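You operate a simulated robot arm through the tools that you are given. There is no shell and no other tool.

You are at the controls of a simulated robot arm. One attempt, no reset.

## Task
Earth-test the white monitor and tag it by the result.
Fine: plug it into the safety analyser, clip the earth lead on its stud, press EARTH; tags are in the tag rack.
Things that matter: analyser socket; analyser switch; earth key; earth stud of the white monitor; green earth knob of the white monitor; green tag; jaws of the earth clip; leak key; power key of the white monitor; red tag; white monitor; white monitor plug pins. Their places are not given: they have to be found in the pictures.

The check looks at the end state, three seconds after you hand in, the way a careful person would. Anything else that was tipped, shoved, dropped, spilled or broken makes it a failure.

## Robot
A 6-joint arm with a two-finger parallel gripper, fixed in place. Base frame: the origin is at the foot of the arm, x ahead of it, y to its left, z up. Readings come in m, rad, newtons and seconds.
With the tool pointing down near the work surface it reaches from about 0.14 to 0.58 m from the base axis. Its first joint turns from -1.152 to 1.152 rad. Payload 2.1 kg.
The TCP is the grasp point between the finger pads, 0.03 m short of the fingertips. In the tool frame z runs along the fingers and y along their closing line. The gripper opens to 0.094 m. The fingers are 0.028 m wide and 0.01 m thick; the gripper's body (0.05 by 0.096 m) begins 0.055 m behind the TCP.
Orientation is that of the tool frame in the base frame, as a unit quaternion [w, x, y, z]. With the fingers straight down and closing along the base's y, the tool's x points along the base's -x, its y along +y and its z along -z.

## Interface
- The arm moves only by the tool drive_tool. Its argument "deltas" is a list of rows, each an object (a shift or turn left out is 0, a gripper value left out holds the last) with "rotation": the turn, a rotation vector about the base's x, y, z in rad, a list of three; "linear": the shift along the base's x, y, z in m, a list of three; "jaw": the opening, from 0 (shut) to 1 (fully open). In form: [{"rotation": [ax, ay, az], "linear": [dx, dy, dz], "jaw": jaw}, ...]. A call has 1 to 20 rows; each row is the pose to reach, as a shift and turn from the pose commanded when the call began. A row lasts 0.2 s, in which the tool goes at most 0.05 m and 0.15 rad; a call with a longer step from one row to the next is refused whole, and so is a gripper value outside its range. A pose out of reach is approached as far as the arm can. The call stops where the force on the tool passes 90 N (or 10 N more than at its start, if that is more) or the arm is blocked; 0.2 s more then pass. The fingers move at their own pace (about 0.072 m/s each) and stop on an object; they squeeze with about 22 N. The grip force told is the motor's: it shows also when the fingers shut on nothing. Time passes only in rows, and 0.2 s behind the last, so rows that repeat a pose let the fingers close. It gives the time, the measured TCP pose, the force on the tool (base axes), the opening and the grip force at its end, in the units of the frame above (readings bear some noise), with the torque about the TCP (base axes, N m) and any sound that the robot's microphone picked up.
- Cameras (640 x 400 px; columns grow to the right, rows downward): "scene" is fixed at [0.0567, -0.3688, 0.4977]; the picture's right is [0.78, -0.62, 0.00], its down [-0.28, -0.35, -0.90] and it looks along [0.56, 0.70, -0.44] (base axes); focal length 214 px, centre (320, 200). "wrist" rides on the gripper at [0.076, 0.014, -0.103] in the tool frame; the picture's right is [-0.18, 0.98, 0.00], its down [-0.75, -0.14, -0.64] and it looks along [-0.63, -0.12, 0.77] (tool axes); focal length 243 px, centre (320, 200).
- camera(camera): a new picture of that camera. No time passes.
- probe_pixels(camera, pixels): for up to 12 pixels [column, row] of the newest picture of that camera ("zoom" is the newest enlarged one), the place [x, y, z] in the base frame of the surface seen there, good to about 0.002 m. No time passes.
- close_up(camera, box): a new picture of the part [left, top, right, bottom] of that camera's present view, enlarged. No time passes.
- hand_in(): hands the job in; it is judged then, once.

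Open the gripper and draw the arm clear of the work before you hand the job in, unless the task says otherwise.

The tools are called by a JSON object that holds its "api" and its "payload". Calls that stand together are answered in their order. drive_tool: Moves the arm, as the interface text tells. Its arguments: {"type":"object","properties":{"deltas":{"type":"array","items":{"type":"object","properties":{"rotation":{"type":"array","items":{"type":"number"}},"linear":{"type":"array","items":{"type":"number"}},"jaw":{"type":"number"}}}}},"required":["deltas"]} The other tools are called the same way: camera (camera) takes a picture; probe_pixels (camera, pixels) gives the place of the surface under pixels of a picture; close_up (camera, box) takes an enlarged picture of a part of a camera's view; hand_in () hands the job in.

At the start:

```text
t: 0.0
eef_pos: [0.3455, 0.0649, 0.4144]
tcp_rot: [0.001, 0.0, 1.0, 0.0]
ft_force: [0.5, -0.1, 0.4]
wrist_torque: [-0.01, -0.01, 0.01]
grip_width: 0.094
gripper_force: 0.1
```

scene: 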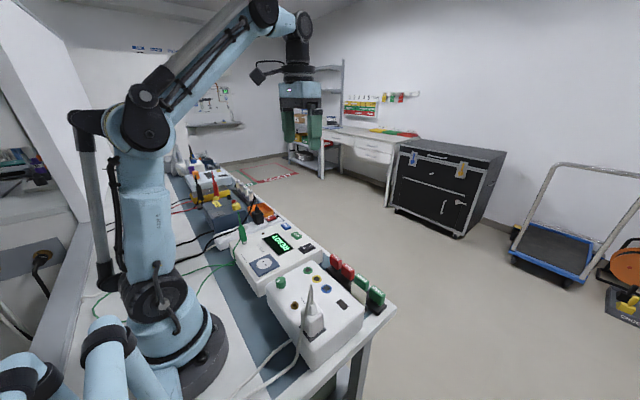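
wrist: 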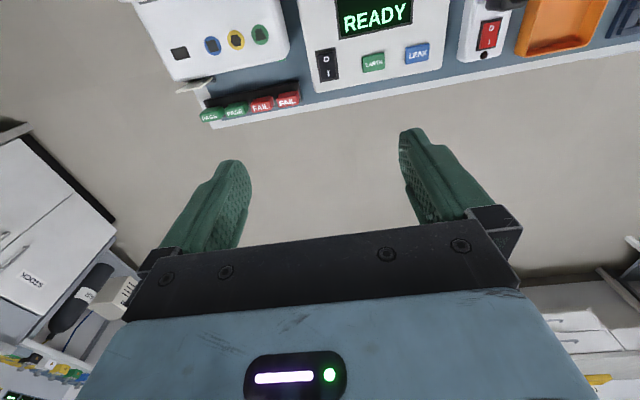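

The start pictures show the white monitor around scene (315,320), the analyser around (270,255) and tags near (360,285). I'll enlarge those regions to see details.

{"api": "close_up", "payload": {"camera": "scene", "box": [200, 200, 400, 400]}}

{"api": "close_up", "payload": {"camera": "scene", "box": [160, 140, 320, 240]}}

{"api": "close_up", "payload": {"camera": "wrist", "box": [120, 0, 640, 140]}}

```text
2.00 times, centred on (300, 300) of scene
```

zoom: 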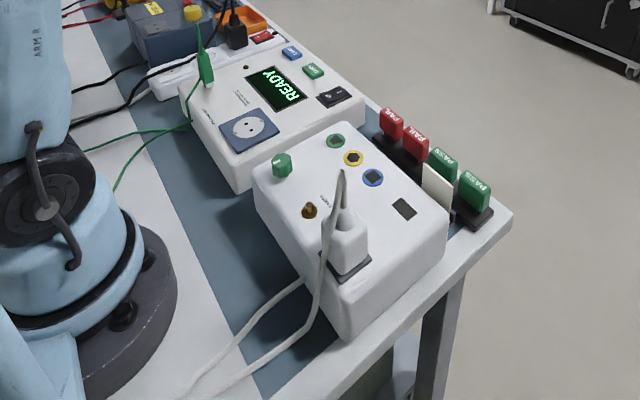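

```text
4.00 times, centred on (240, 190) of scene
```

zoom: 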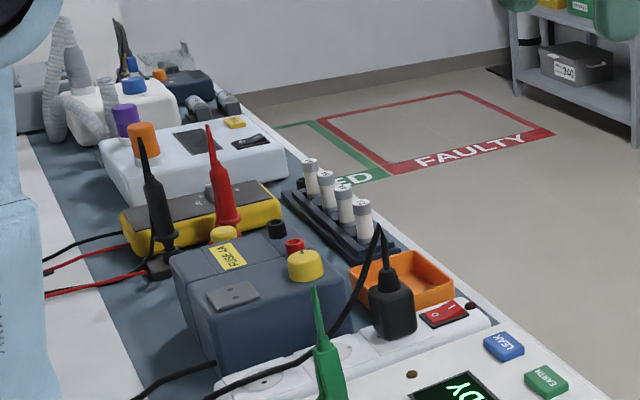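

```text
1.23 times, centred on (380, 70) of wrist
```

zoom: 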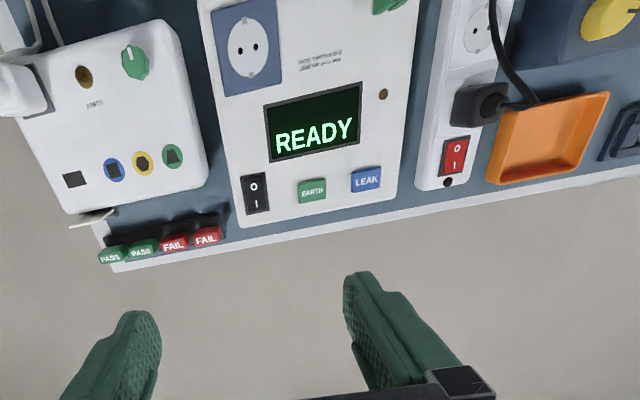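

The white monitor has a green knob, a brass stud, port sockets, a black square key and the plug docked on top with a cable; the analyser shows READY. I'll take close-ups again and probe the details.

{"api": "close_up", "payload": {"camera": "scene", "box": [260, 250, 400, 370]}}

{"api": "close_up", "payload": {"camera": "wrist", "box": [130, 0, 330, 130]}}

```text
3.33 times, centred on (330, 310) of scene
```

zoom: 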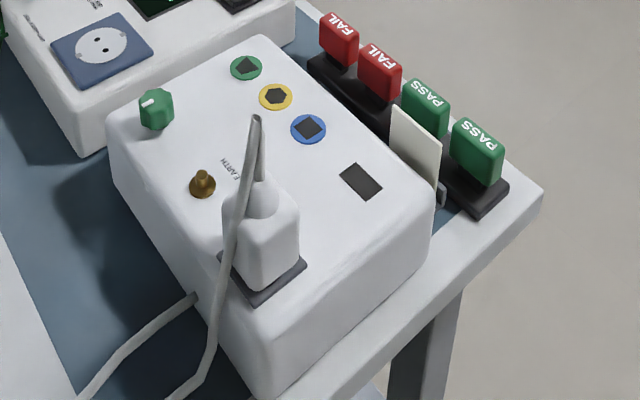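

```text
3.08 times, centred on (230, 65) of wrist
```

zoom: 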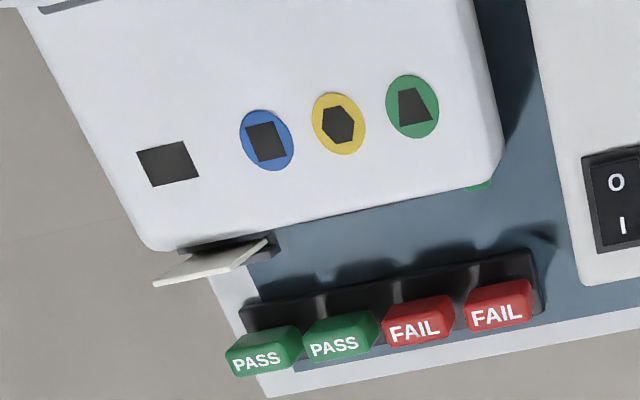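

I'll probe the key points on the enlarged scene picture: knob, stud, plug, key, tags and the white plate.

{"api": "close_up", "payload": {"camera": "scene", "box": [260, 250, 400, 370]}}

{"api": "probe_pixels", "payload": {"camera": "zoom", "pixels": [[157, 108], [203, 175], [256, 125], [262, 200], [262, 240], [360, 182], [308, 128], [415, 145], [478, 150], [425, 110], [380, 75], [338, 40]]}}

{"api": "probe_pixels", "payload": {"camera": "zoom", "pixels": [[115, 120], [262, 40], [432, 210], [270, 330], [222, 258], [262, 300], [304, 264], [440, 193], [480, 212], [320, 65], [505, 185], [100, 45]]}}

```text
3.33 times, centred on (330, 310) of scene
```

zoom: 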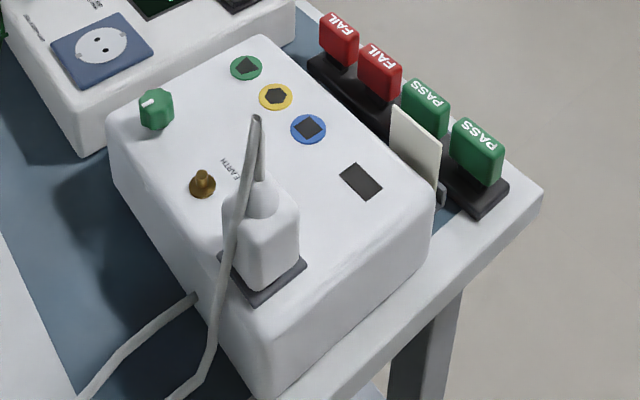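

```text
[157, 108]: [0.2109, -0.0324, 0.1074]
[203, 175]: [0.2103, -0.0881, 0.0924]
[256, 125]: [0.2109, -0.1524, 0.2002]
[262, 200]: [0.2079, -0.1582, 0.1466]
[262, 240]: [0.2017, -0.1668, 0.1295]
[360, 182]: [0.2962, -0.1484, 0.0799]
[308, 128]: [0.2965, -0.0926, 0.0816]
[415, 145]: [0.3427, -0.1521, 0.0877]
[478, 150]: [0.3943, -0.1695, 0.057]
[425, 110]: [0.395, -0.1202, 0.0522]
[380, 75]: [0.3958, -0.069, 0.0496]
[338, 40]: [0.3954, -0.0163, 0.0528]
```

```text
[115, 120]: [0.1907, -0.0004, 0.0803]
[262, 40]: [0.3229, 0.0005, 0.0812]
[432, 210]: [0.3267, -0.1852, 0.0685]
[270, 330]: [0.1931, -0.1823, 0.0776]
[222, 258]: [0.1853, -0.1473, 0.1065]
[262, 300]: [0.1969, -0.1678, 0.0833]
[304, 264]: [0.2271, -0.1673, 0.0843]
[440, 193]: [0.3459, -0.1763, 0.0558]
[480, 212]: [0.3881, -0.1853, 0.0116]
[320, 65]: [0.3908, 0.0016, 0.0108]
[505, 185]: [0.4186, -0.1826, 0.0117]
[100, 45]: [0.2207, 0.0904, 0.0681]
```

The monitor spans about x 0.19–0.33, y −0.19–0.0, top z≈0.08; the plug sits at about (0.207,−0.16). Next I'll zoom on the earth clip (scene ~ (242,235)), the analyser, and get depths.

{"api": "close_up", "payload": {"camera": "scene", "box": [210, 200, 310, 280]}}

{"api": "probe_pixels", "payload": {"camera": "zoom", "pixels": [[200, 150], [205, 210], [205, 245], [340, 400], [330, 400], [420, 290], [520, 300], [530, 215], [600, 270], [200, 300], [170, 200], [200, 185]]}}

```text
5.00 times, centred on (260, 240) of scene
```

zoom: 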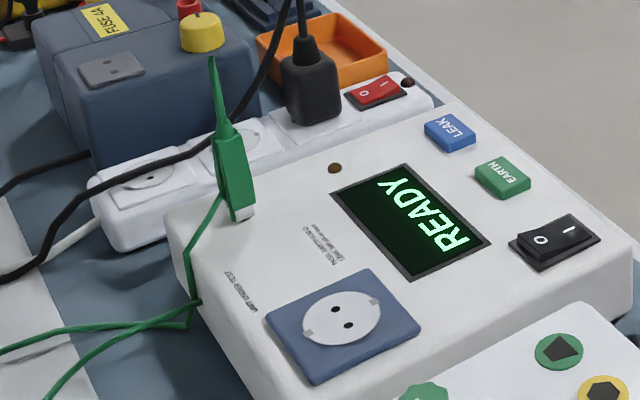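

```text
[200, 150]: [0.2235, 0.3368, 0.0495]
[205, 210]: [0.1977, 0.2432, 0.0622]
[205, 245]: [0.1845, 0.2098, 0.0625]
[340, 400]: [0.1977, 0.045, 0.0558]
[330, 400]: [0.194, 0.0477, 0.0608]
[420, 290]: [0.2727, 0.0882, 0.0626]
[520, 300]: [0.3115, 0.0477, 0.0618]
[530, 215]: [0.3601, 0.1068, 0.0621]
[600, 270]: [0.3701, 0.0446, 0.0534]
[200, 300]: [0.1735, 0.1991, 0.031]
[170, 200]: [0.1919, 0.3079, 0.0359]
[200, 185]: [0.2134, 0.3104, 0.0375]
```

I'll probe the clip body, the socket, the keys and the switch in this zoom.

{"api": "probe_pixels", "payload": {"camera": "zoom", "pixels": [[213, 70], [222, 120], [232, 160], [240, 195], [243, 214], [341, 317], [333, 310], [348, 324], [450, 130], [502, 177], [555, 240], [334, 168]]}}

{"api": "probe_pixels", "payload": {"camera": "zoom", "pixels": [[266, 318], [370, 270], [420, 340], [318, 380], [300, 320], [380, 312], [540, 238], [572, 235], [230, 210], [250, 205], [166, 215], [455, 105]]}}

```text
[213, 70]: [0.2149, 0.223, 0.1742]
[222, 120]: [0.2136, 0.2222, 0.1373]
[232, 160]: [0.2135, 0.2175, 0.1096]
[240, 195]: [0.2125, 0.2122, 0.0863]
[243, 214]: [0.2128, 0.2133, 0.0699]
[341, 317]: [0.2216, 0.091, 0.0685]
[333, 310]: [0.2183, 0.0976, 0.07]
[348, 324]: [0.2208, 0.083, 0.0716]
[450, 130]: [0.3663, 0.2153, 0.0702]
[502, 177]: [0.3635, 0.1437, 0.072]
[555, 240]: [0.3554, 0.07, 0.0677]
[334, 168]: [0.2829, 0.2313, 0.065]
```

```text
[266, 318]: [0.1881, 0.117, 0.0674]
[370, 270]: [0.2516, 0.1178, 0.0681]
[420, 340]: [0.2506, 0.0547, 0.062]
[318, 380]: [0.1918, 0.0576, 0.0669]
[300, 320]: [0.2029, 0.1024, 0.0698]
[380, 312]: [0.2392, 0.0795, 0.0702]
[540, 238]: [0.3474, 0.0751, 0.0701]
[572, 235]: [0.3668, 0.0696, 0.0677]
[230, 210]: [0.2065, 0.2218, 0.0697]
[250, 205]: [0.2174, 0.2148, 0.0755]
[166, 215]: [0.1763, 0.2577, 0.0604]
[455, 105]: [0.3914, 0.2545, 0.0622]
```

The clip stands upright at about (0.214,0.218), z 0.065–0.18; the socket is at (0.220,0.090) with pin holes along y; EARTH key at (0.364,0.144). I'll move the arm over the monitor for a better wrist view.

{"api": "drive_tool", "payload": {"deltas": [{"linear": [-0.015, -0.045, 0]}, {"linear": [-0.03, -0.09, 0]}, {"linear": [-0.045, -0.135, 0]}, {"linear": [-0.06, -0.18, 0]}, {"linear": [-0.06, -0.18, 0]}]}}

{"api": "camera", "payload": {"camera": "wrist"}}

{"api": "camera", "payload": {"camera": "scene"}}

```text
t: 1.2
eef_pos: [0.2844, -0.1178, 0.4135]
tcp_rot: [0.001, 0.0, 1.0, 0.0]
ft_force: [-0.4, 0.4, -0.1]
wrist_torque: [0.0, -0.01, 0.02]
grip_width: 0.0938
gripper_force: 0.1
```

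```text
taken
```

wrist: 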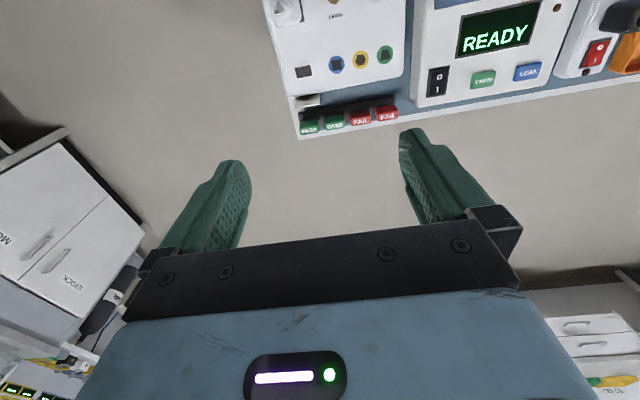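

```text
taken
```

scene: 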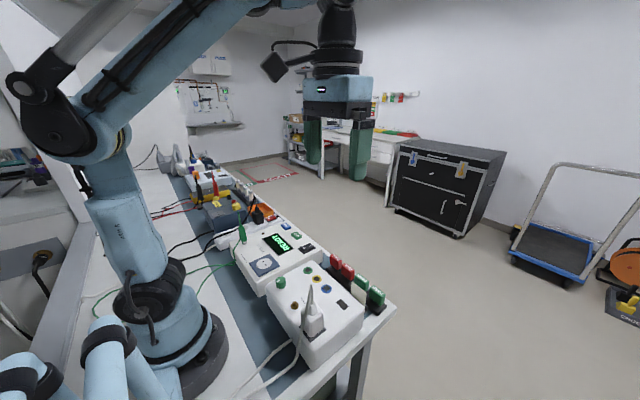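

The wrist view is at an oblique angle; I'll tilt the tool about +y so the camera looks straight down on the monitor.

{"api": "drive_tool", "payload": {"deltas": [{"linear": [-0.01, 0, -0.01], "rotation": [0, 0.13, 0]}, {"linear": [-0.02, 0, -0.02], "rotation": [0, 0.26, 0]}, {"linear": [-0.03, 0, -0.03], "rotation": [0, 0.39, 0]}, {"linear": [-0.04, 0, -0.05], "rotation": [0, 0.52, 0]}, {"linear": [-0.045, 0, -0.06], "rotation": [0, 0.65, 0]}, {"linear": [-0.045, 0, -0.06], "rotation": [0, 0.65, 0]}]}}

{"api": "camera", "payload": {"camera": "wrist"}}

```text
t: 2.2
eef_pos: [0.252, -0.1194, 0.3659]
tcp_rot: [-0.212, -0.001, 0.977, -0.008]
ft_force: [0.4, -5.9, -5.2]
wrist_torque: [0.55, -0.17, 0.2]
grip_width: 0.0942
gripper_force: 0.2
out of reach, approached as far as the arm can: row 4
stopped in row 4: the force on the tool passed its limit at 96 N (the readings are from after the stop); the commanded pose is now the measured one
```

```text
taken
```

wrist: 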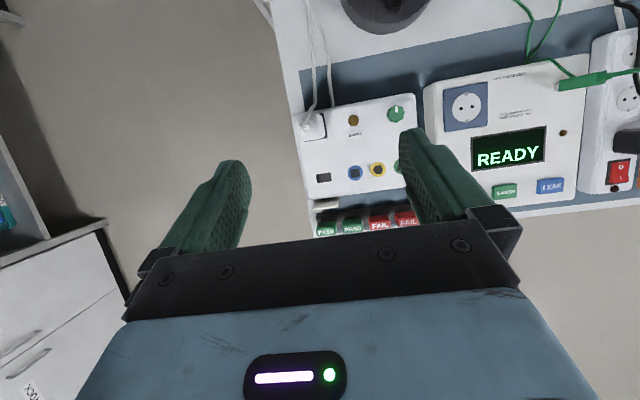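

The tilt stopped at about 0.43 rad with a force limit (arm limit), but the view is useful. I'll enlarge the monitor region and the analyser region.

{"api": "close_up", "payload": {"camera": "wrist", "box": [280, 80, 430, 240]}}

{"api": "close_up", "payload": {"camera": "wrist", "box": [420, 0, 640, 220]}}

{"api": "close_up", "payload": {"camera": "wrist", "box": [280, 90, 360, 150]}}

```text
2.50 times, centred on (355, 160) of wrist
```

zoom: 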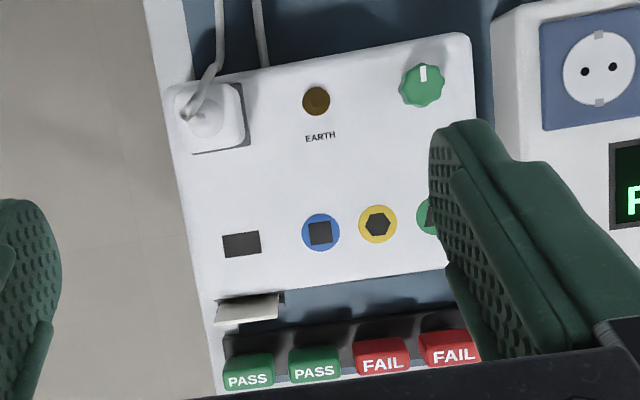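

```text
1.82 times, centred on (530, 110) of wrist
```

zoom: 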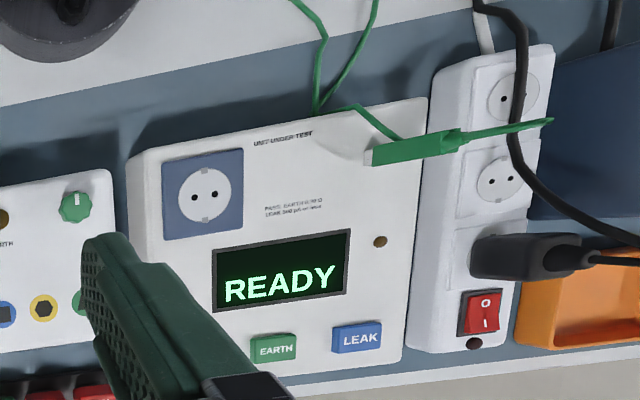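

```text
6.67 times, centred on (320, 120) of wrist
```

zoom: 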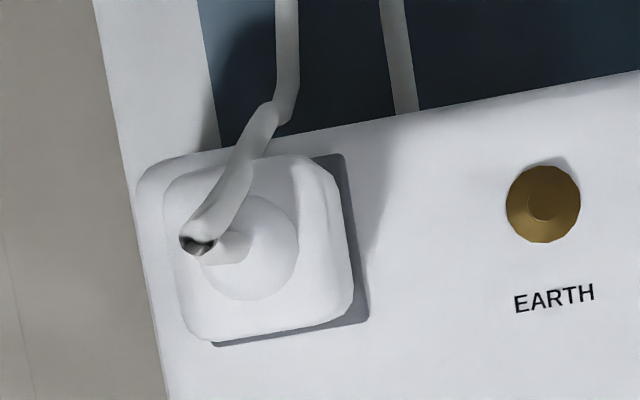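

The analyser has a printed limits label near wrist (516,114); I'll enlarge it to read the pass limit.

{"api": "close_up", "payload": {"camera": "wrist", "box": [494, 102, 540, 128]}}

{"api": "close_up", "payload": {"camera": "wrist", "box": [545, 40, 640, 100]}}

{"api": "close_up", "payload": {"camera": "wrist", "box": [300, 180, 420, 245]}}

```text
13.91 times, centred on (517, 115) of wrist
```

zoom: 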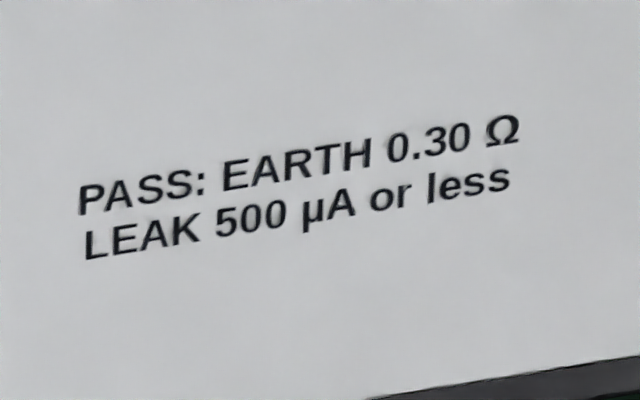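

```text
6.67 times, centred on (592, 70) of wrist
```

zoom: 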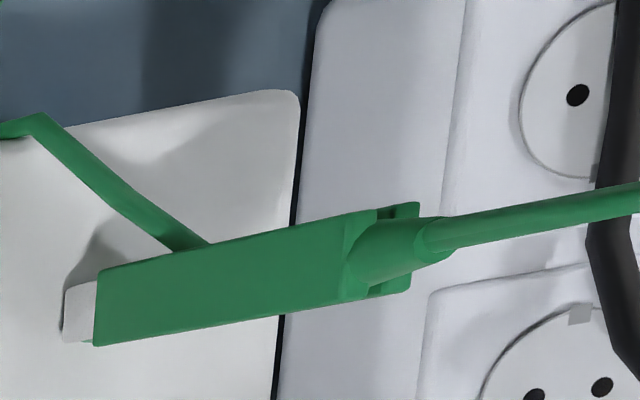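

```text
5.33 times, centred on (360, 212) of wrist
```

zoom: 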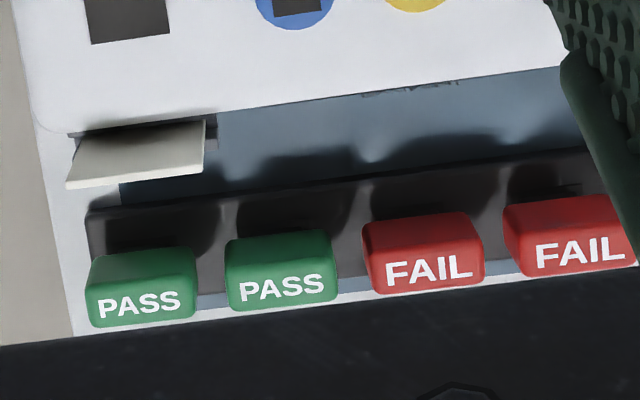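

The limit reads EARTH 0.30 Ω or less, LEAK 500 µA or less. I'll untilt the tool, then turn it around z to look at the far side of the monitor (white flap at the tag holder).

{"api": "drive_tool", "payload": {"deltas": [{"linear": [0.01, 0, 0.01], "rotation": [0, -0.14, 0]}, {"linear": [0.02, 0, 0.01], "rotation": [0, -0.28, 0]}, {"linear": [0.03, 0, 0.01], "rotation": [0, -0.427, 0]}, {"linear": [0.03, 0, 0.01], "rotation": [0, -0.427, 0]}]}}

```text
t: 3.2
eef_pos: [0.2821, -0.1196, 0.3756]
tcp_rot: [-0.002, 0.002, 1.0, -0.007]
ft_force: [-0.3, -0.9, 0.5]
wrist_torque: [-0.03, -0.01, 0.0]
grip_width: 0.094
gripper_force: 0.1
```

Force is back to near zero. Now I'll move out to x≈0.38 and turn the tool about z in steps.

{"api": "drive_tool", "payload": {"deltas": [{"linear": [0.02, 0, 0], "rotation": [0, 0, 0.14]}, {"linear": [0.04, 0, 0], "rotation": [0, 0, 0.28]}, {"linear": [0.06, 0, 0], "rotation": [0, 0, 0.42]}, {"linear": [0.08, 0, 0], "rotation": [0, 0, 0.56]}, {"linear": [0.1, 0, 0], "rotation": [0, 0, 0.7]}, {"linear": [0.1, 0, 0], "rotation": [0, 0, 0.84]}, {"linear": [0.1, 0, 0], "rotation": [0, 0, 0.98]}, {"linear": [0.1, 0, 0], "rotation": [0, 0, 1.12]}, {"linear": [0.1, 0, 0], "rotation": [0, 0, 1.26]}, {"linear": [0.1, 0, 0], "rotation": [0, 0, 1.4]}, {"linear": [0.1, 0, 0], "rotation": [0, 0, 1.54]}]}}

{"api": "camera", "payload": {"camera": "wrist"}}

```text
t: 5.6
eef_pos: [0.3799, -0.1191, 0.3749]
tcp_rot: [0.003, -0.695, 0.719, -0.006]
ft_force: [-0.6, 0.8, 0.7]
wrist_torque: [0.01, 0.02, 0.0]
grip_width: 0.0936
gripper_force: 0.0
```

```text
taken
```

wrist: 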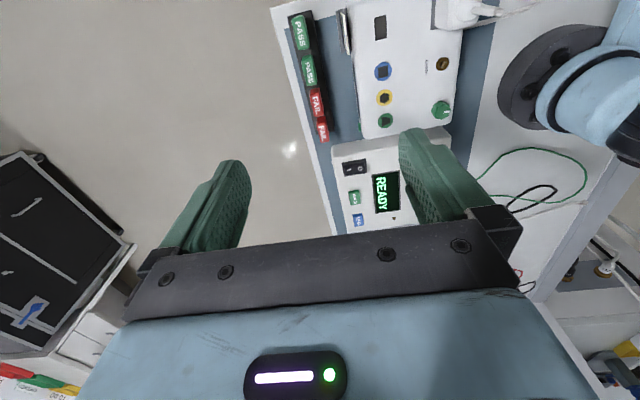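

Rotation works. I'll continue turning another 1.5 rad so the camera is on the far (+x) side looking back.

{"api": "drive_tool", "payload": {"deltas": [{"rotation": [0, 0, 0.14]}, {"rotation": [0, 0, 0.28]}, {"rotation": [0, 0, 0.42]}, {"rotation": [0, 0, 0.56]}, {"rotation": [0, 0, 0.7]}, {"rotation": [0, 0, 0.84]}, {"rotation": [0, 0, 0.98]}, {"rotation": [0, 0, 1.12]}, {"rotation": [0, 0, 1.26]}, {"rotation": [0, 0, 1.4]}, {"rotation": [0, 0, 1.54]}]}}

{"api": "camera", "payload": {"camera": "wrist"}}

```text
t: 8.0
eef_pos: [0.3914, 0.0078, 0.3757]
tcp_rot: [0.005, 0.998, -0.055, 0.003]
ft_force: [0.1, -0.1, 1.2]
wrist_torque: [-0.02, 0.0, 0.0]
grip_width: 0.0939
gripper_force: 0.1
out of reach, approached as far as the arm can: row 9, 10, 11
```

```text
taken
```

wrist: 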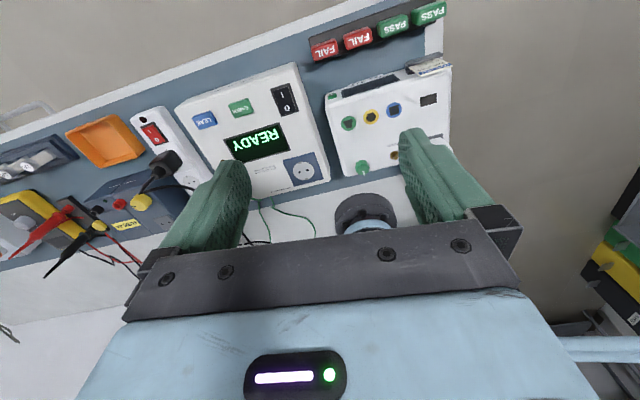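

The arm hit its wrist-joint limit and shifted to y≈0.008, but the view from the far side shows the tag holder at wrist (430,62). I'll enlarge it.

{"api": "close_up", "payload": {"camera": "wrist", "box": [300, 0, 460, 110]}}

{"api": "close_up", "payload": {"camera": "wrist", "box": [390, 40, 470, 100]}}

{"api": "close_up", "payload": {"camera": "wrist", "box": [170, 60, 350, 200]}}

```text
3.64 times, centred on (380, 55) of wrist
```

zoom: 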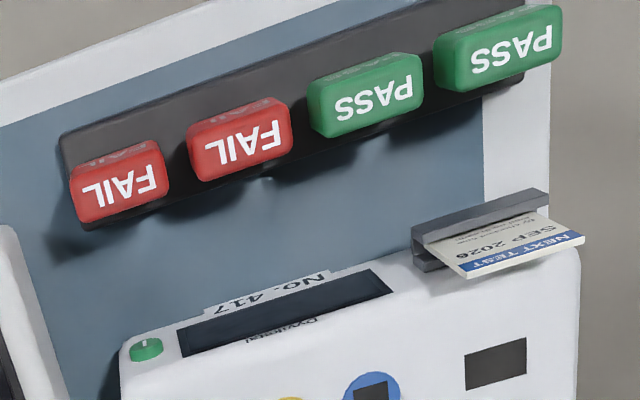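

```text
6.67 times, centred on (430, 70) of wrist
```

zoom: 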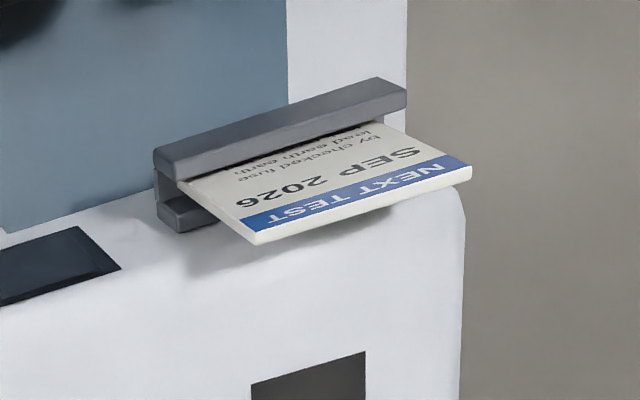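

```text
2.86 times, centred on (260, 130) of wrist
```

zoom: 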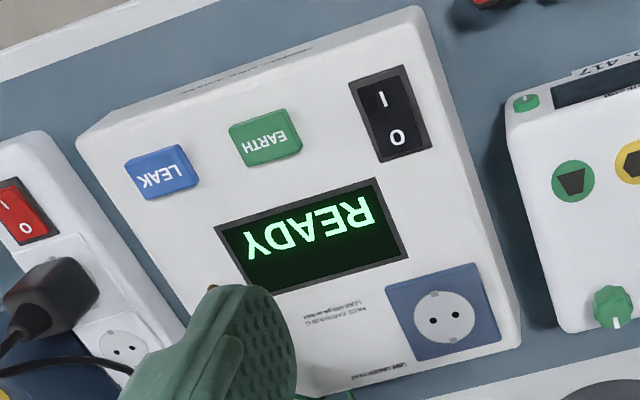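

There's a card in a holder on the monitor's front reading "NEXT TEST SEP 2026 …" and a "NO. 417" label. I'll enlarge these as far as possible to read them.

{"api": "close_up", "payload": {"camera": "wrist", "box": [412, 52, 452, 78]}}

{"api": "close_up", "payload": {"camera": "wrist", "box": [325, 65, 405, 110]}}

{"api": "close_up", "payload": {"camera": "wrist", "box": [305, 0, 455, 65]}}

```text
15.38 times, centred on (432, 65) of wrist
```

zoom: 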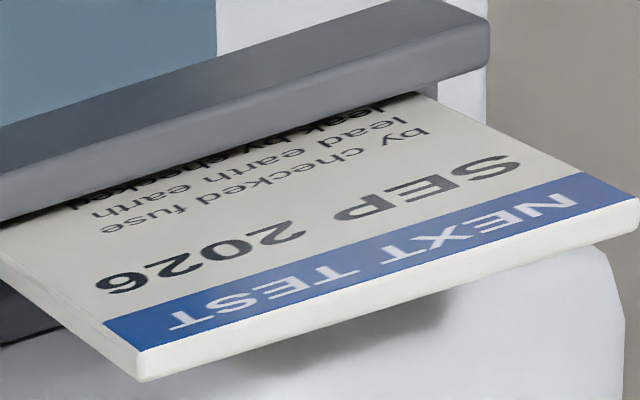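

```text
8.00 times, centred on (365, 88) of wrist
```

zoom: 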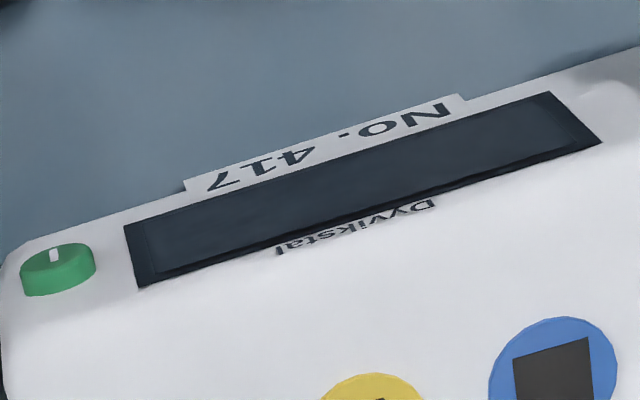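

```text
4.27 times, centred on (380, 32) of wrist
```

zoom: 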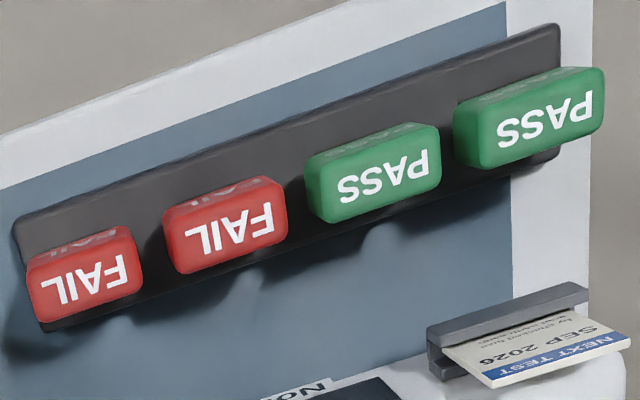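

The card is just a service-date card. I'd like a lower look at the monitor's front face (display, green button, holder), so I'll move out, lower, and tilt the camera towards horizontal in small steps.

{"api": "drive_tool", "payload": {"deltas": [{"linear": [0.02, -0.01, -0.01], "rotation": [0, 0.1, 0]}, {"linear": [0.04, -0.02, -0.02], "rotation": [0, 0.2, 0]}, {"linear": [0.06, -0.03, -0.03], "rotation": [0, 0.3, 0]}, {"linear": [0.07, -0.04, -0.04], "rotation": [0, 0.4, 0]}, {"linear": [0.07, -0.04, -0.05], "rotation": [0, 0.4, 0]}]}}

{"api": "camera", "payload": {"camera": "wrist"}}

```text
t: 9.2
eef_pos: [0.4371, 0.0206, 0.3086]
tcp_rot: [0.002, 0.979, -0.044, -0.197]
ft_force: [0.6, 0.5, 0.5]
wrist_torque: [-0.01, 0.01, -0.01]
grip_width: 0.0941
gripper_force: 0.2
out of reach, approached as far as the arm can: row 1, 2, 3, 4, 5
```

```text
taken
```

wrist: 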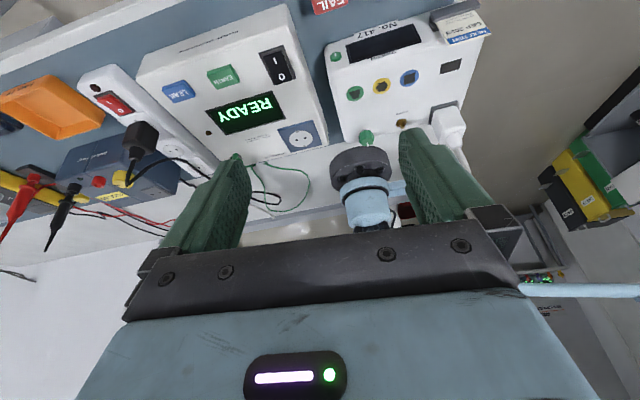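

{"api": "close_up", "payload": {"camera": "wrist", "box": [310, 0, 500, 120]}}

{"api": "close_up", "payload": {"camera": "wrist", "box": [425, 0, 495, 50]}}

{"api": "close_up", "payload": {"camera": "wrist", "box": [390, 90, 480, 150]}}

```text
3.33 times, centred on (405, 60) of wrist
```

zoom: 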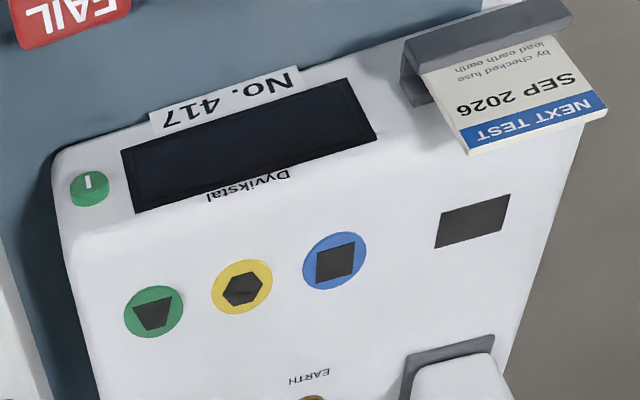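

```text
8.00 times, centred on (460, 25) of wrist
```

zoom: 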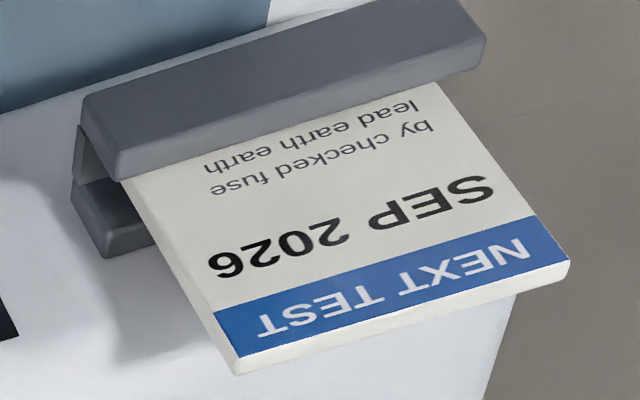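

```text
6.67 times, centred on (435, 120) of wrist
```

zoom: 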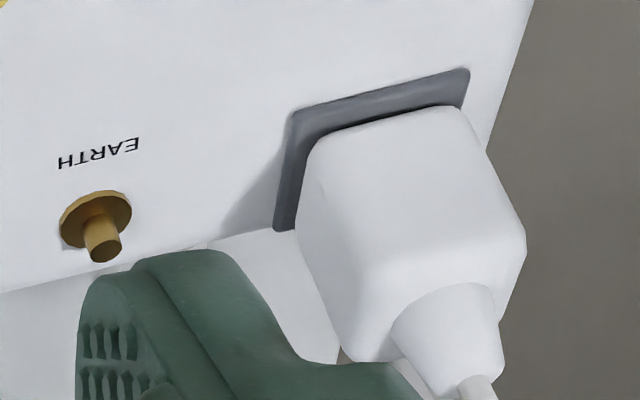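

The front shows a display, "No. 417" label, a green power button, and the card in the holder; the earth stud is a post on a flange, the plug sits in a grey parking plate. Now I'll untilt and turn the tool back.

{"api": "drive_tool", "payload": {"deltas": [{"linear": [0, 0, 0.02], "rotation": [0, -0.13, 0]}, {"linear": [0, 0, 0.04], "rotation": [0, -0.26, 0]}, {"linear": [0, 0, 0.06], "rotation": [0, -0.4, 0]}, {"linear": [0, 0, 0.06], "rotation": [0, -0.4, 0]}]}}

```text
t: 10.2
eef_pos: [0.438, 0.028, 0.3716]
tcp_rot: [-0.006, 0.999, -0.035, 0.004]
ft_force: [0.3, -0.3, -0.1]
wrist_torque: [0.0, 0.0, 0.01]
grip_width: 0.0942
gripper_force: 0.1
out of reach, approached as far as the arm can: row 1, 2, 3, 4
```

Now rotating back about z, first 1.5 rad while moving in toward the monitor side.

{"api": "drive_tool", "payload": {"deltas": [{"rotation": [0, 0, -0.15]}, {"rotation": [0, 0, -0.3]}, {"rotation": [0, 0, -0.45]}, {"rotation": [0, 0, -0.6]}, {"rotation": [0, 0, -0.75]}, {"rotation": [0, 0, -0.9]}, {"rotation": [0, 0, -1.05]}, {"rotation": [0, 0, -1.2]}, {"rotation": [0, 0, -1.35]}, {"rotation": [0, 0, -1.5]}, {"rotation": [0, 0, -1.5]}]}}

{"api": "camera", "payload": {"camera": "wrist"}}

```text
t: 12.6
eef_pos: [0.4384, 0.031, 0.3736]
tcp_rot: [-0.003, 0.708, -0.706, 0.007]
ft_force: [-0.4, 0.6, 0.7]
wrist_torque: [-0.01, -0.02, -0.02]
grip_width: 0.094
gripper_force: 0.0
```

```text
taken
```

wrist: 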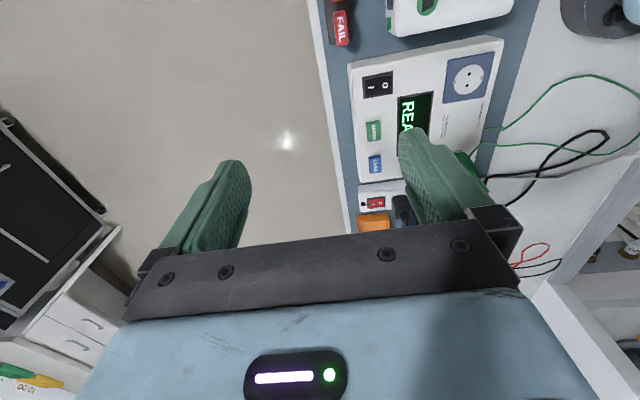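

Orientation is now ψ≈π/2 with the pose held. I'll finish turning to ψ=0 while moving above the plug at a safe height.

{"api": "drive_tool", "payload": {"deltas": [{"linear": [-0.018, -0.017, 0], "rotation": [0, 0, -0.143]}, {"linear": [-0.036, -0.034, 0], "rotation": [0, 0, -0.286]}, {"linear": [-0.054, -0.051, 0], "rotation": [0, 0, -0.429]}, {"linear": [-0.072, -0.068, 0], "rotation": [0, 0, -0.572]}, {"linear": [-0.09, -0.085, 0], "rotation": [0, 0, -0.715]}, {"linear": [-0.108, -0.102, 0], "rotation": [0, 0, -0.858]}, {"linear": [-0.126, -0.119, 0], "rotation": [0, 0, -1.001]}, {"linear": [-0.144, -0.136, 0], "rotation": [0, 0, -1.144]}, {"linear": [-0.162, -0.153, 0], "rotation": [0, 0, -1.287]}, {"linear": [-0.18, -0.17, -0.02], "rotation": [0, 0, -1.43]}, {"linear": [-0.198, -0.188, -0.04], "rotation": [0, 0, -1.574]}, {"linear": [-0.198, -0.188, -0.06], "rotation": [0, 0, -1.574]}]}}

{"api": "camera", "payload": {"camera": "wrist"}}

{"api": "camera", "payload": {"camera": "scene"}}

```text
t: 15.2
eef_pos: [0.24, -0.1594, 0.3133]
tcp_rot: [-0.004, 0.001, 1.0, -0.007]
ft_force: [0.0, 1.0, -0.4]
wrist_torque: [0.01, -0.02, 0.02]
grip_width: 0.0939
gripper_force: 0.0
```

```text
taken
```

wrist: 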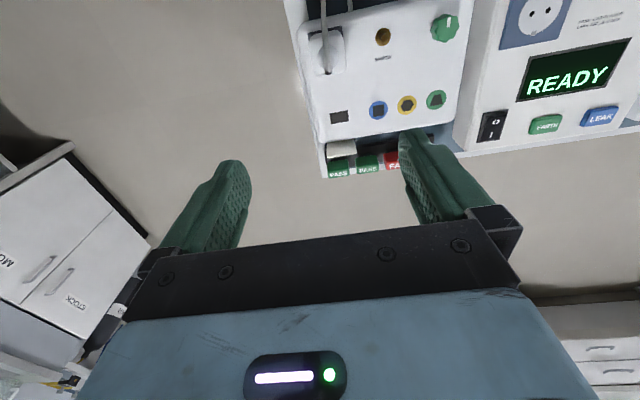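

```text
taken
```

scene: 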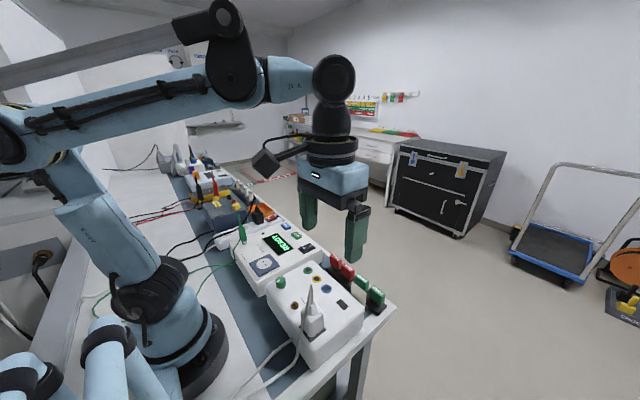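

I'm above the monitor; the plug appears at wrist (325,48). I'll enlarge and probe its outline precisely.

{"api": "close_up", "payload": {"camera": "wrist", "box": [295, 0, 405, 75]}}

{"api": "close_up", "payload": {"camera": "scene", "box": [280, 270, 350, 345]}}

```text
5.33 times, centred on (350, 38) of wrist
```

zoom: 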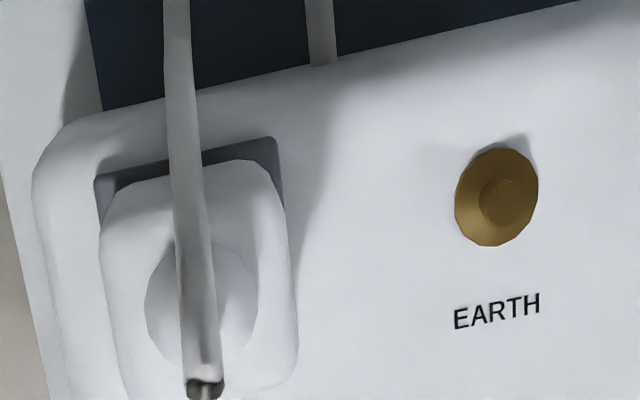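

```text
5.33 times, centred on (315, 308) of scene
```

zoom: 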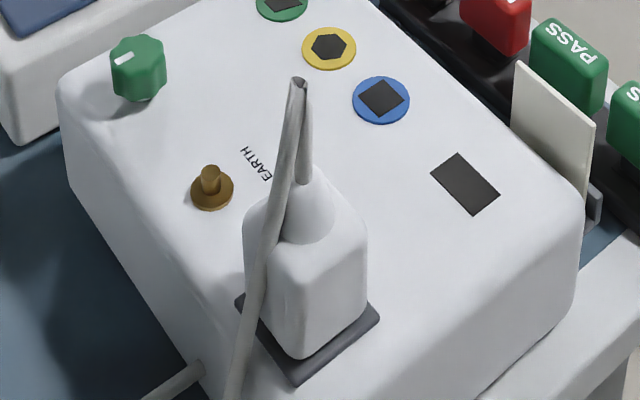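

I'll probe the plug's corners, top, strain relief, cable apex, and the stud in this scene zoom.

{"api": "probe_pixels", "payload": {"camera": "zoom", "pixels": [[306, 270], [303, 345], [250, 222], [361, 240], [358, 310], [252, 285], [240, 302], [297, 376], [376, 318], [306, 200], [298, 85], [290, 240]]}}

{"api": "probe_pixels", "payload": {"camera": "zoom", "pixels": [[210, 170], [210, 182], [211, 200], [193, 190], [232, 190], [340, 220], [320, 300], [280, 290], [335, 290], [355, 275], [262, 270], [345, 200]]}}

```text
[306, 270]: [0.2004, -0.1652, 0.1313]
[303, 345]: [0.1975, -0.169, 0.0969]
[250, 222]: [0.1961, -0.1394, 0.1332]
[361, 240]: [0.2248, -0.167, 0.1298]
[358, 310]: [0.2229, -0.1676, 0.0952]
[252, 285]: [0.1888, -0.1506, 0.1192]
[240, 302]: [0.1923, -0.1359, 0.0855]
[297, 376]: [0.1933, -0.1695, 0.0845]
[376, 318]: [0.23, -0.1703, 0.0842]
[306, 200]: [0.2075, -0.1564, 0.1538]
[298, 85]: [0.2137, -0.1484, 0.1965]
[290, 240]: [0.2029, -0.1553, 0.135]
```

```text
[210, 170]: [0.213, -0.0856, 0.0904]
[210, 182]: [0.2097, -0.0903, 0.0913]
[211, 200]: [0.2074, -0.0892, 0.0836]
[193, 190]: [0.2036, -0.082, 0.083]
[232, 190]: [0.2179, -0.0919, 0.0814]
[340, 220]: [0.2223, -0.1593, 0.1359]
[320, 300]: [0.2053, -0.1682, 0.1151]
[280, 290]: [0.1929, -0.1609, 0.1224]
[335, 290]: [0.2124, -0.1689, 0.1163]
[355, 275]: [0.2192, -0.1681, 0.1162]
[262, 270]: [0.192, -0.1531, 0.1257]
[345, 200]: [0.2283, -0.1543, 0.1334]
```

The plug body measures x 0.194–0.230, y −0.169–−0.137, z 0.088–0.136, so its centre is about (0.2115,−0.153). I'll correct the small tool tilt, partly close the jaws, and move above it.

{"api": "drive_tool", "payload": {"deltas": [{"linear": [-0.015, 0.003, -0.02], "rotation": [0.014, -0.008, 0], "jaw": 0.65}, {"linear": [-0.0285, 0.006, -0.04], "rotation": [0.014, -0.008, 0], "jaw": 0.65}, {"linear": [-0.0285, 0.006, -0.06], "rotation": [0.014, -0.008, 0], "jaw": 0.65}, {"linear": [-0.0285, 0.006, -0.065], "rotation": [0.014, -0.008, 0], "jaw": 0.65}, {"linear": [-0.0285, 0.006, -0.065], "rotation": [0.014, -0.008, 0], "jaw": 0.65}]}}

{"api": "close_up", "payload": {"camera": "scene", "box": [260, 220, 360, 340]}}

{"api": "camera", "payload": {"camera": "wrist"}}

```text
t: 16.4
eef_pos: [0.213, -0.1516, 0.2478]
tcp_rot: [0.001, 0.0, 1.0, -0.001]
ft_force: [-0.3, 0.0, -0.2]
wrist_torque: [-0.04, 0.01, 0.0]
grip_width: 0.0615
gripper_force: 0.0
```

```text
3.33 times, centred on (310, 280) of scene
```

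zoom: 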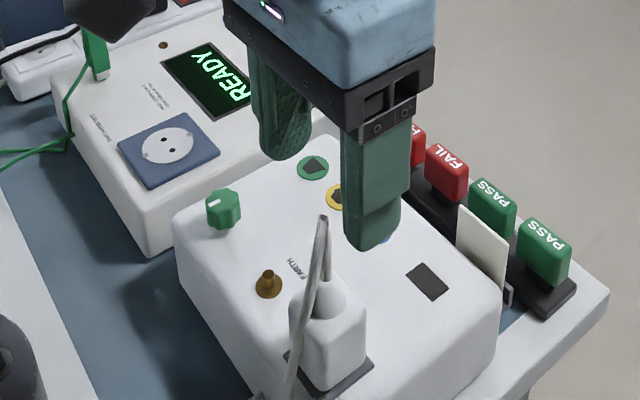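

```text
taken
```

wrist: 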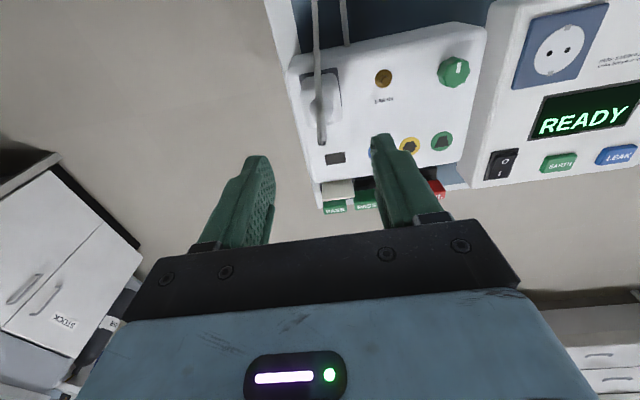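

The fingers straddle the plug symmetrically (wrist tips at (258,158) and (385,140), plug at (320,100)). I'll descend to z≈0.137 watching the force.

{"api": "drive_tool", "payload": {"deltas": [{"linear": [-0.001, -0.001, -0.025]}, {"linear": [-0.001, -0.001, -0.05]}, {"linear": [-0.001, -0.001, -0.075]}, {"linear": [-0.001, -0.001, -0.095]}, {"linear": [-0.001, -0.001, -0.111]}, {"linear": [-0.001, -0.001, -0.111]}]}}

{"api": "close_up", "payload": {"camera": "scene", "box": [260, 240, 360, 340]}}

{"api": "camera", "payload": {"camera": "wrist"}}

```text
t: 17.8
eef_pos: [0.2131, -0.1534, 0.1377]
tcp_rot: [0.002, -0.001, 1.0, 0.0]
ft_force: [-0.1, 0.3, 0.4]
wrist_torque: [0.0, 0.02, -0.04]
grip_width: 0.0612
gripper_force: 0.1
```

```text
4.00 times, centred on (310, 290) of scene
```

zoom: 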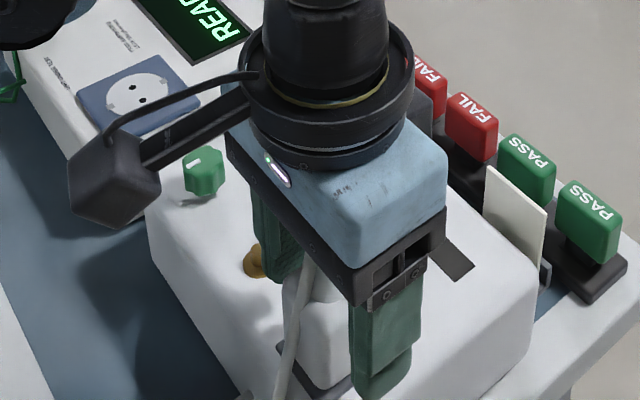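

```text
taken
```

wrist: 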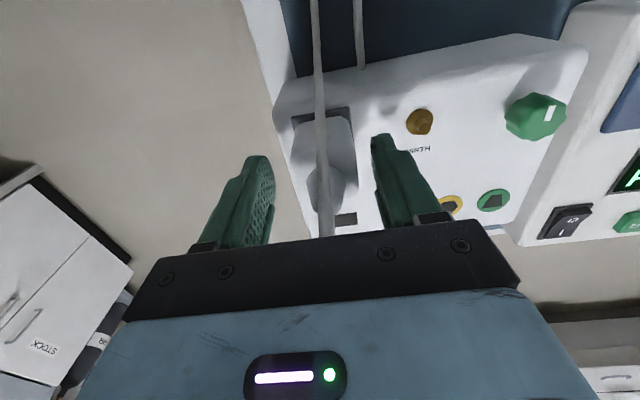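

No contact so far. I'll lower another 6 mm for a firmer grip and close the jaws on the plug body.

{"api": "drive_tool", "payload": {"deltas": [{"linear": [-0.001, 0, -0.006]}, {"linear": [-0.001, 0, -0.006], "jaw": 0.3}, {"linear": [-0.001, 0, -0.006], "jaw": 0.0}, {"linear": [-0.001, 0, -0.006], "jaw": 0.0}, {"linear": [-0.001, 0, -0.006], "jaw": 0.0}]}}

{"api": "camera", "payload": {"camera": "wrist"}}

```text
t: 19.0
eef_pos: [0.2104, -0.1552, 0.1307]
tcp_rot: [0.002, 0.0, 1.0, -0.001]
ft_force: [1.3, -3.4, 0.3]
wrist_torque: [-0.1, 0.01, 0.04]
grip_width: 0.0398
gripper_force: 22.2
```

```text
taken
```

wrist: 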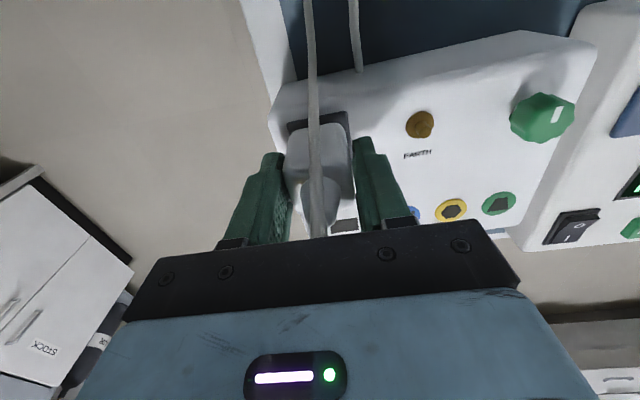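

Grip is firm (22 N, width 0.040). I'll lift straight up slowly to pull the pins out of the parking plate.

{"api": "drive_tool", "payload": {"deltas": [{"linear": [0, 0, 0.01]}, {"linear": [0, 0, 0.02]}, {"linear": [0, 0, 0.035]}, {"linear": [0, 0, 0.06]}, {"linear": [0, 0, 0.09]}, {"linear": [0, 0, 0.09]}]}}

{"api": "camera", "payload": {"camera": "scene"}}

{"api": "camera", "payload": {"camera": "wrist"}}

```text
t: 20.4
eef_pos: [0.2092, -0.1518, 0.2221]
tcp_rot: [0.002, 0.0, 1.0, 0.0]
ft_force: [-0.1, -0.3, -1.1]
wrist_torque: [-0.02, -0.02, -0.01]
grip_width: 0.0171
gripper_force: 22.5
```

```text
taken
```

scene: 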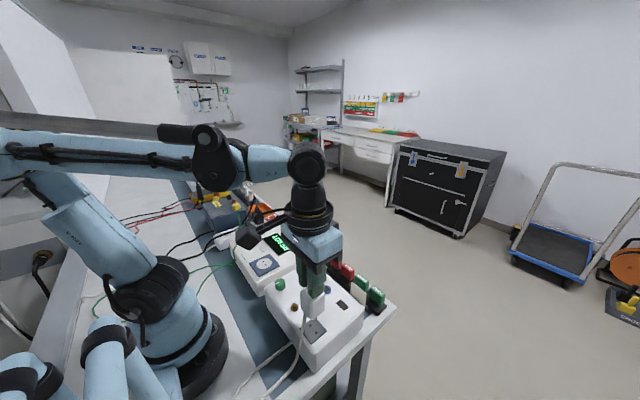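

```text
taken
```

wrist: 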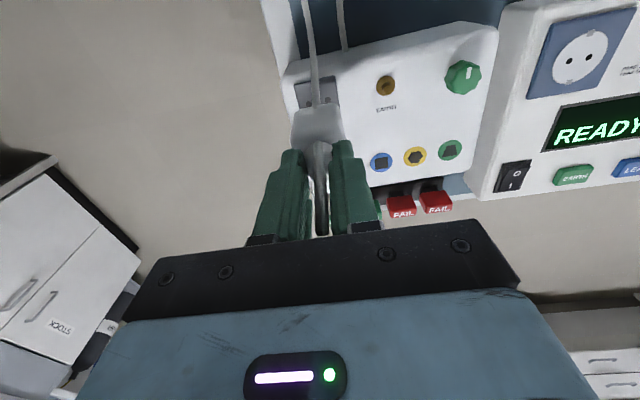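

The width dropped to 0.017: the fingers slid up to the cable boot, but the plug came out of the plate. I'll zoom to see how it is held.

{"api": "close_up", "payload": {"camera": "scene", "box": [280, 240, 360, 350]}}

{"api": "close_up", "payload": {"camera": "wrist", "box": [270, 60, 390, 140]}}

```text
3.64 times, centred on (320, 295) of scene
```

zoom: 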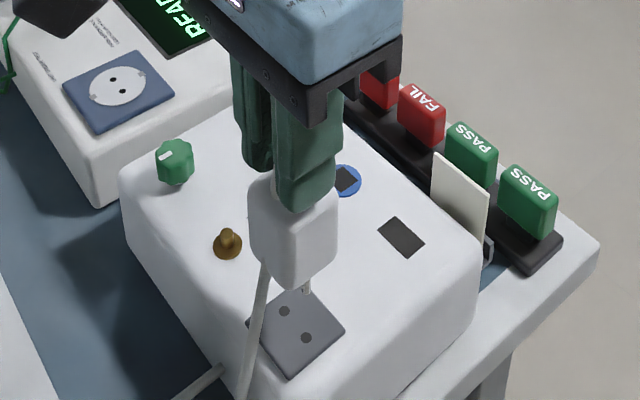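

```text
5.00 times, centred on (330, 100) of wrist
```

zoom: 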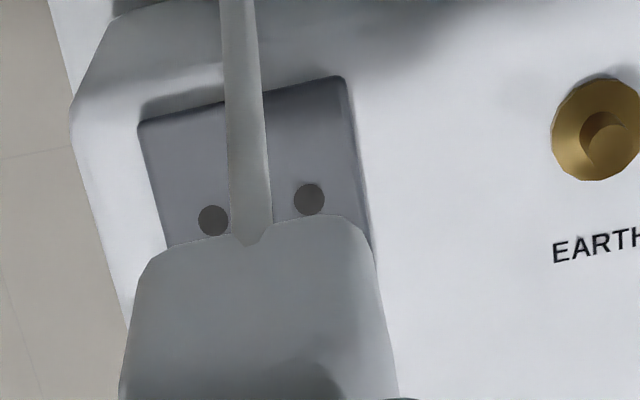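

The plug hangs by its boot just under the fingertips; the parking plate shows two holes along y, same as the socket. I'll raise it toward the scene camera's height to inspect the pins and the plug's attitude.

{"api": "drive_tool", "payload": {"deltas": [{"linear": [0, 0, 0.02]}, {"linear": [0, 0, 0.04]}, {"linear": [0, 0, 0.06]}, {"linear": [0, 0, 0.08]}, {"linear": [0, 0, 0.1]}, {"linear": [0, 0, 0.12]}, {"linear": [0, 0, 0.14]}, {"linear": [0, 0, 0.14]}]}}

{"api": "camera", "payload": {"camera": "scene"}}

{"api": "close_up", "payload": {"camera": "scene", "box": [260, 140, 360, 240]}}

```text
t: 22.2
eef_pos: [0.2089, -0.1528, 0.3618]
tcp_rot: [0.002, 0.0, 1.0, 0.0]
ft_force: [1.3, 0.6, -1.0]
wrist_torque: [-0.03, -0.03, 0.02]
grip_width: 0.0172
gripper_force: 22.2
```

```text
taken
```

scene: 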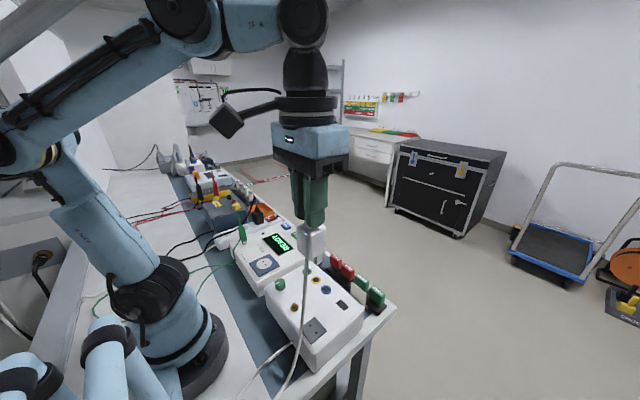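

```text
4.00 times, centred on (310, 190) of scene
```

zoom: 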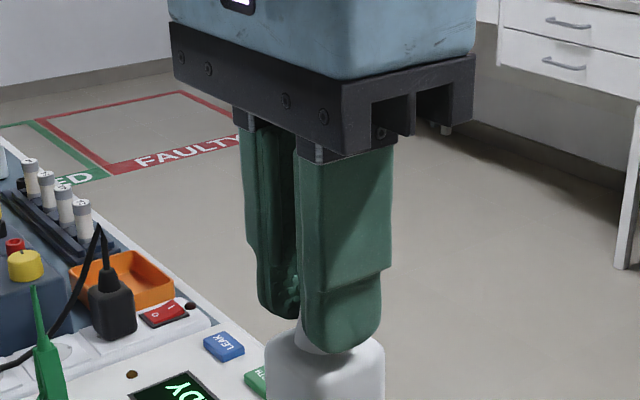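

I'll zoom lower to see the plug body and pins.

{"api": "close_up", "payload": {"camera": "scene", "box": [280, 205, 345, 275]}}

```text
5.71 times, centred on (312, 240) of scene
```

zoom: 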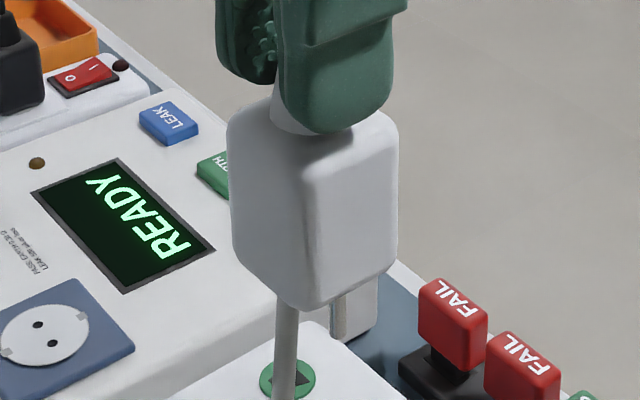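

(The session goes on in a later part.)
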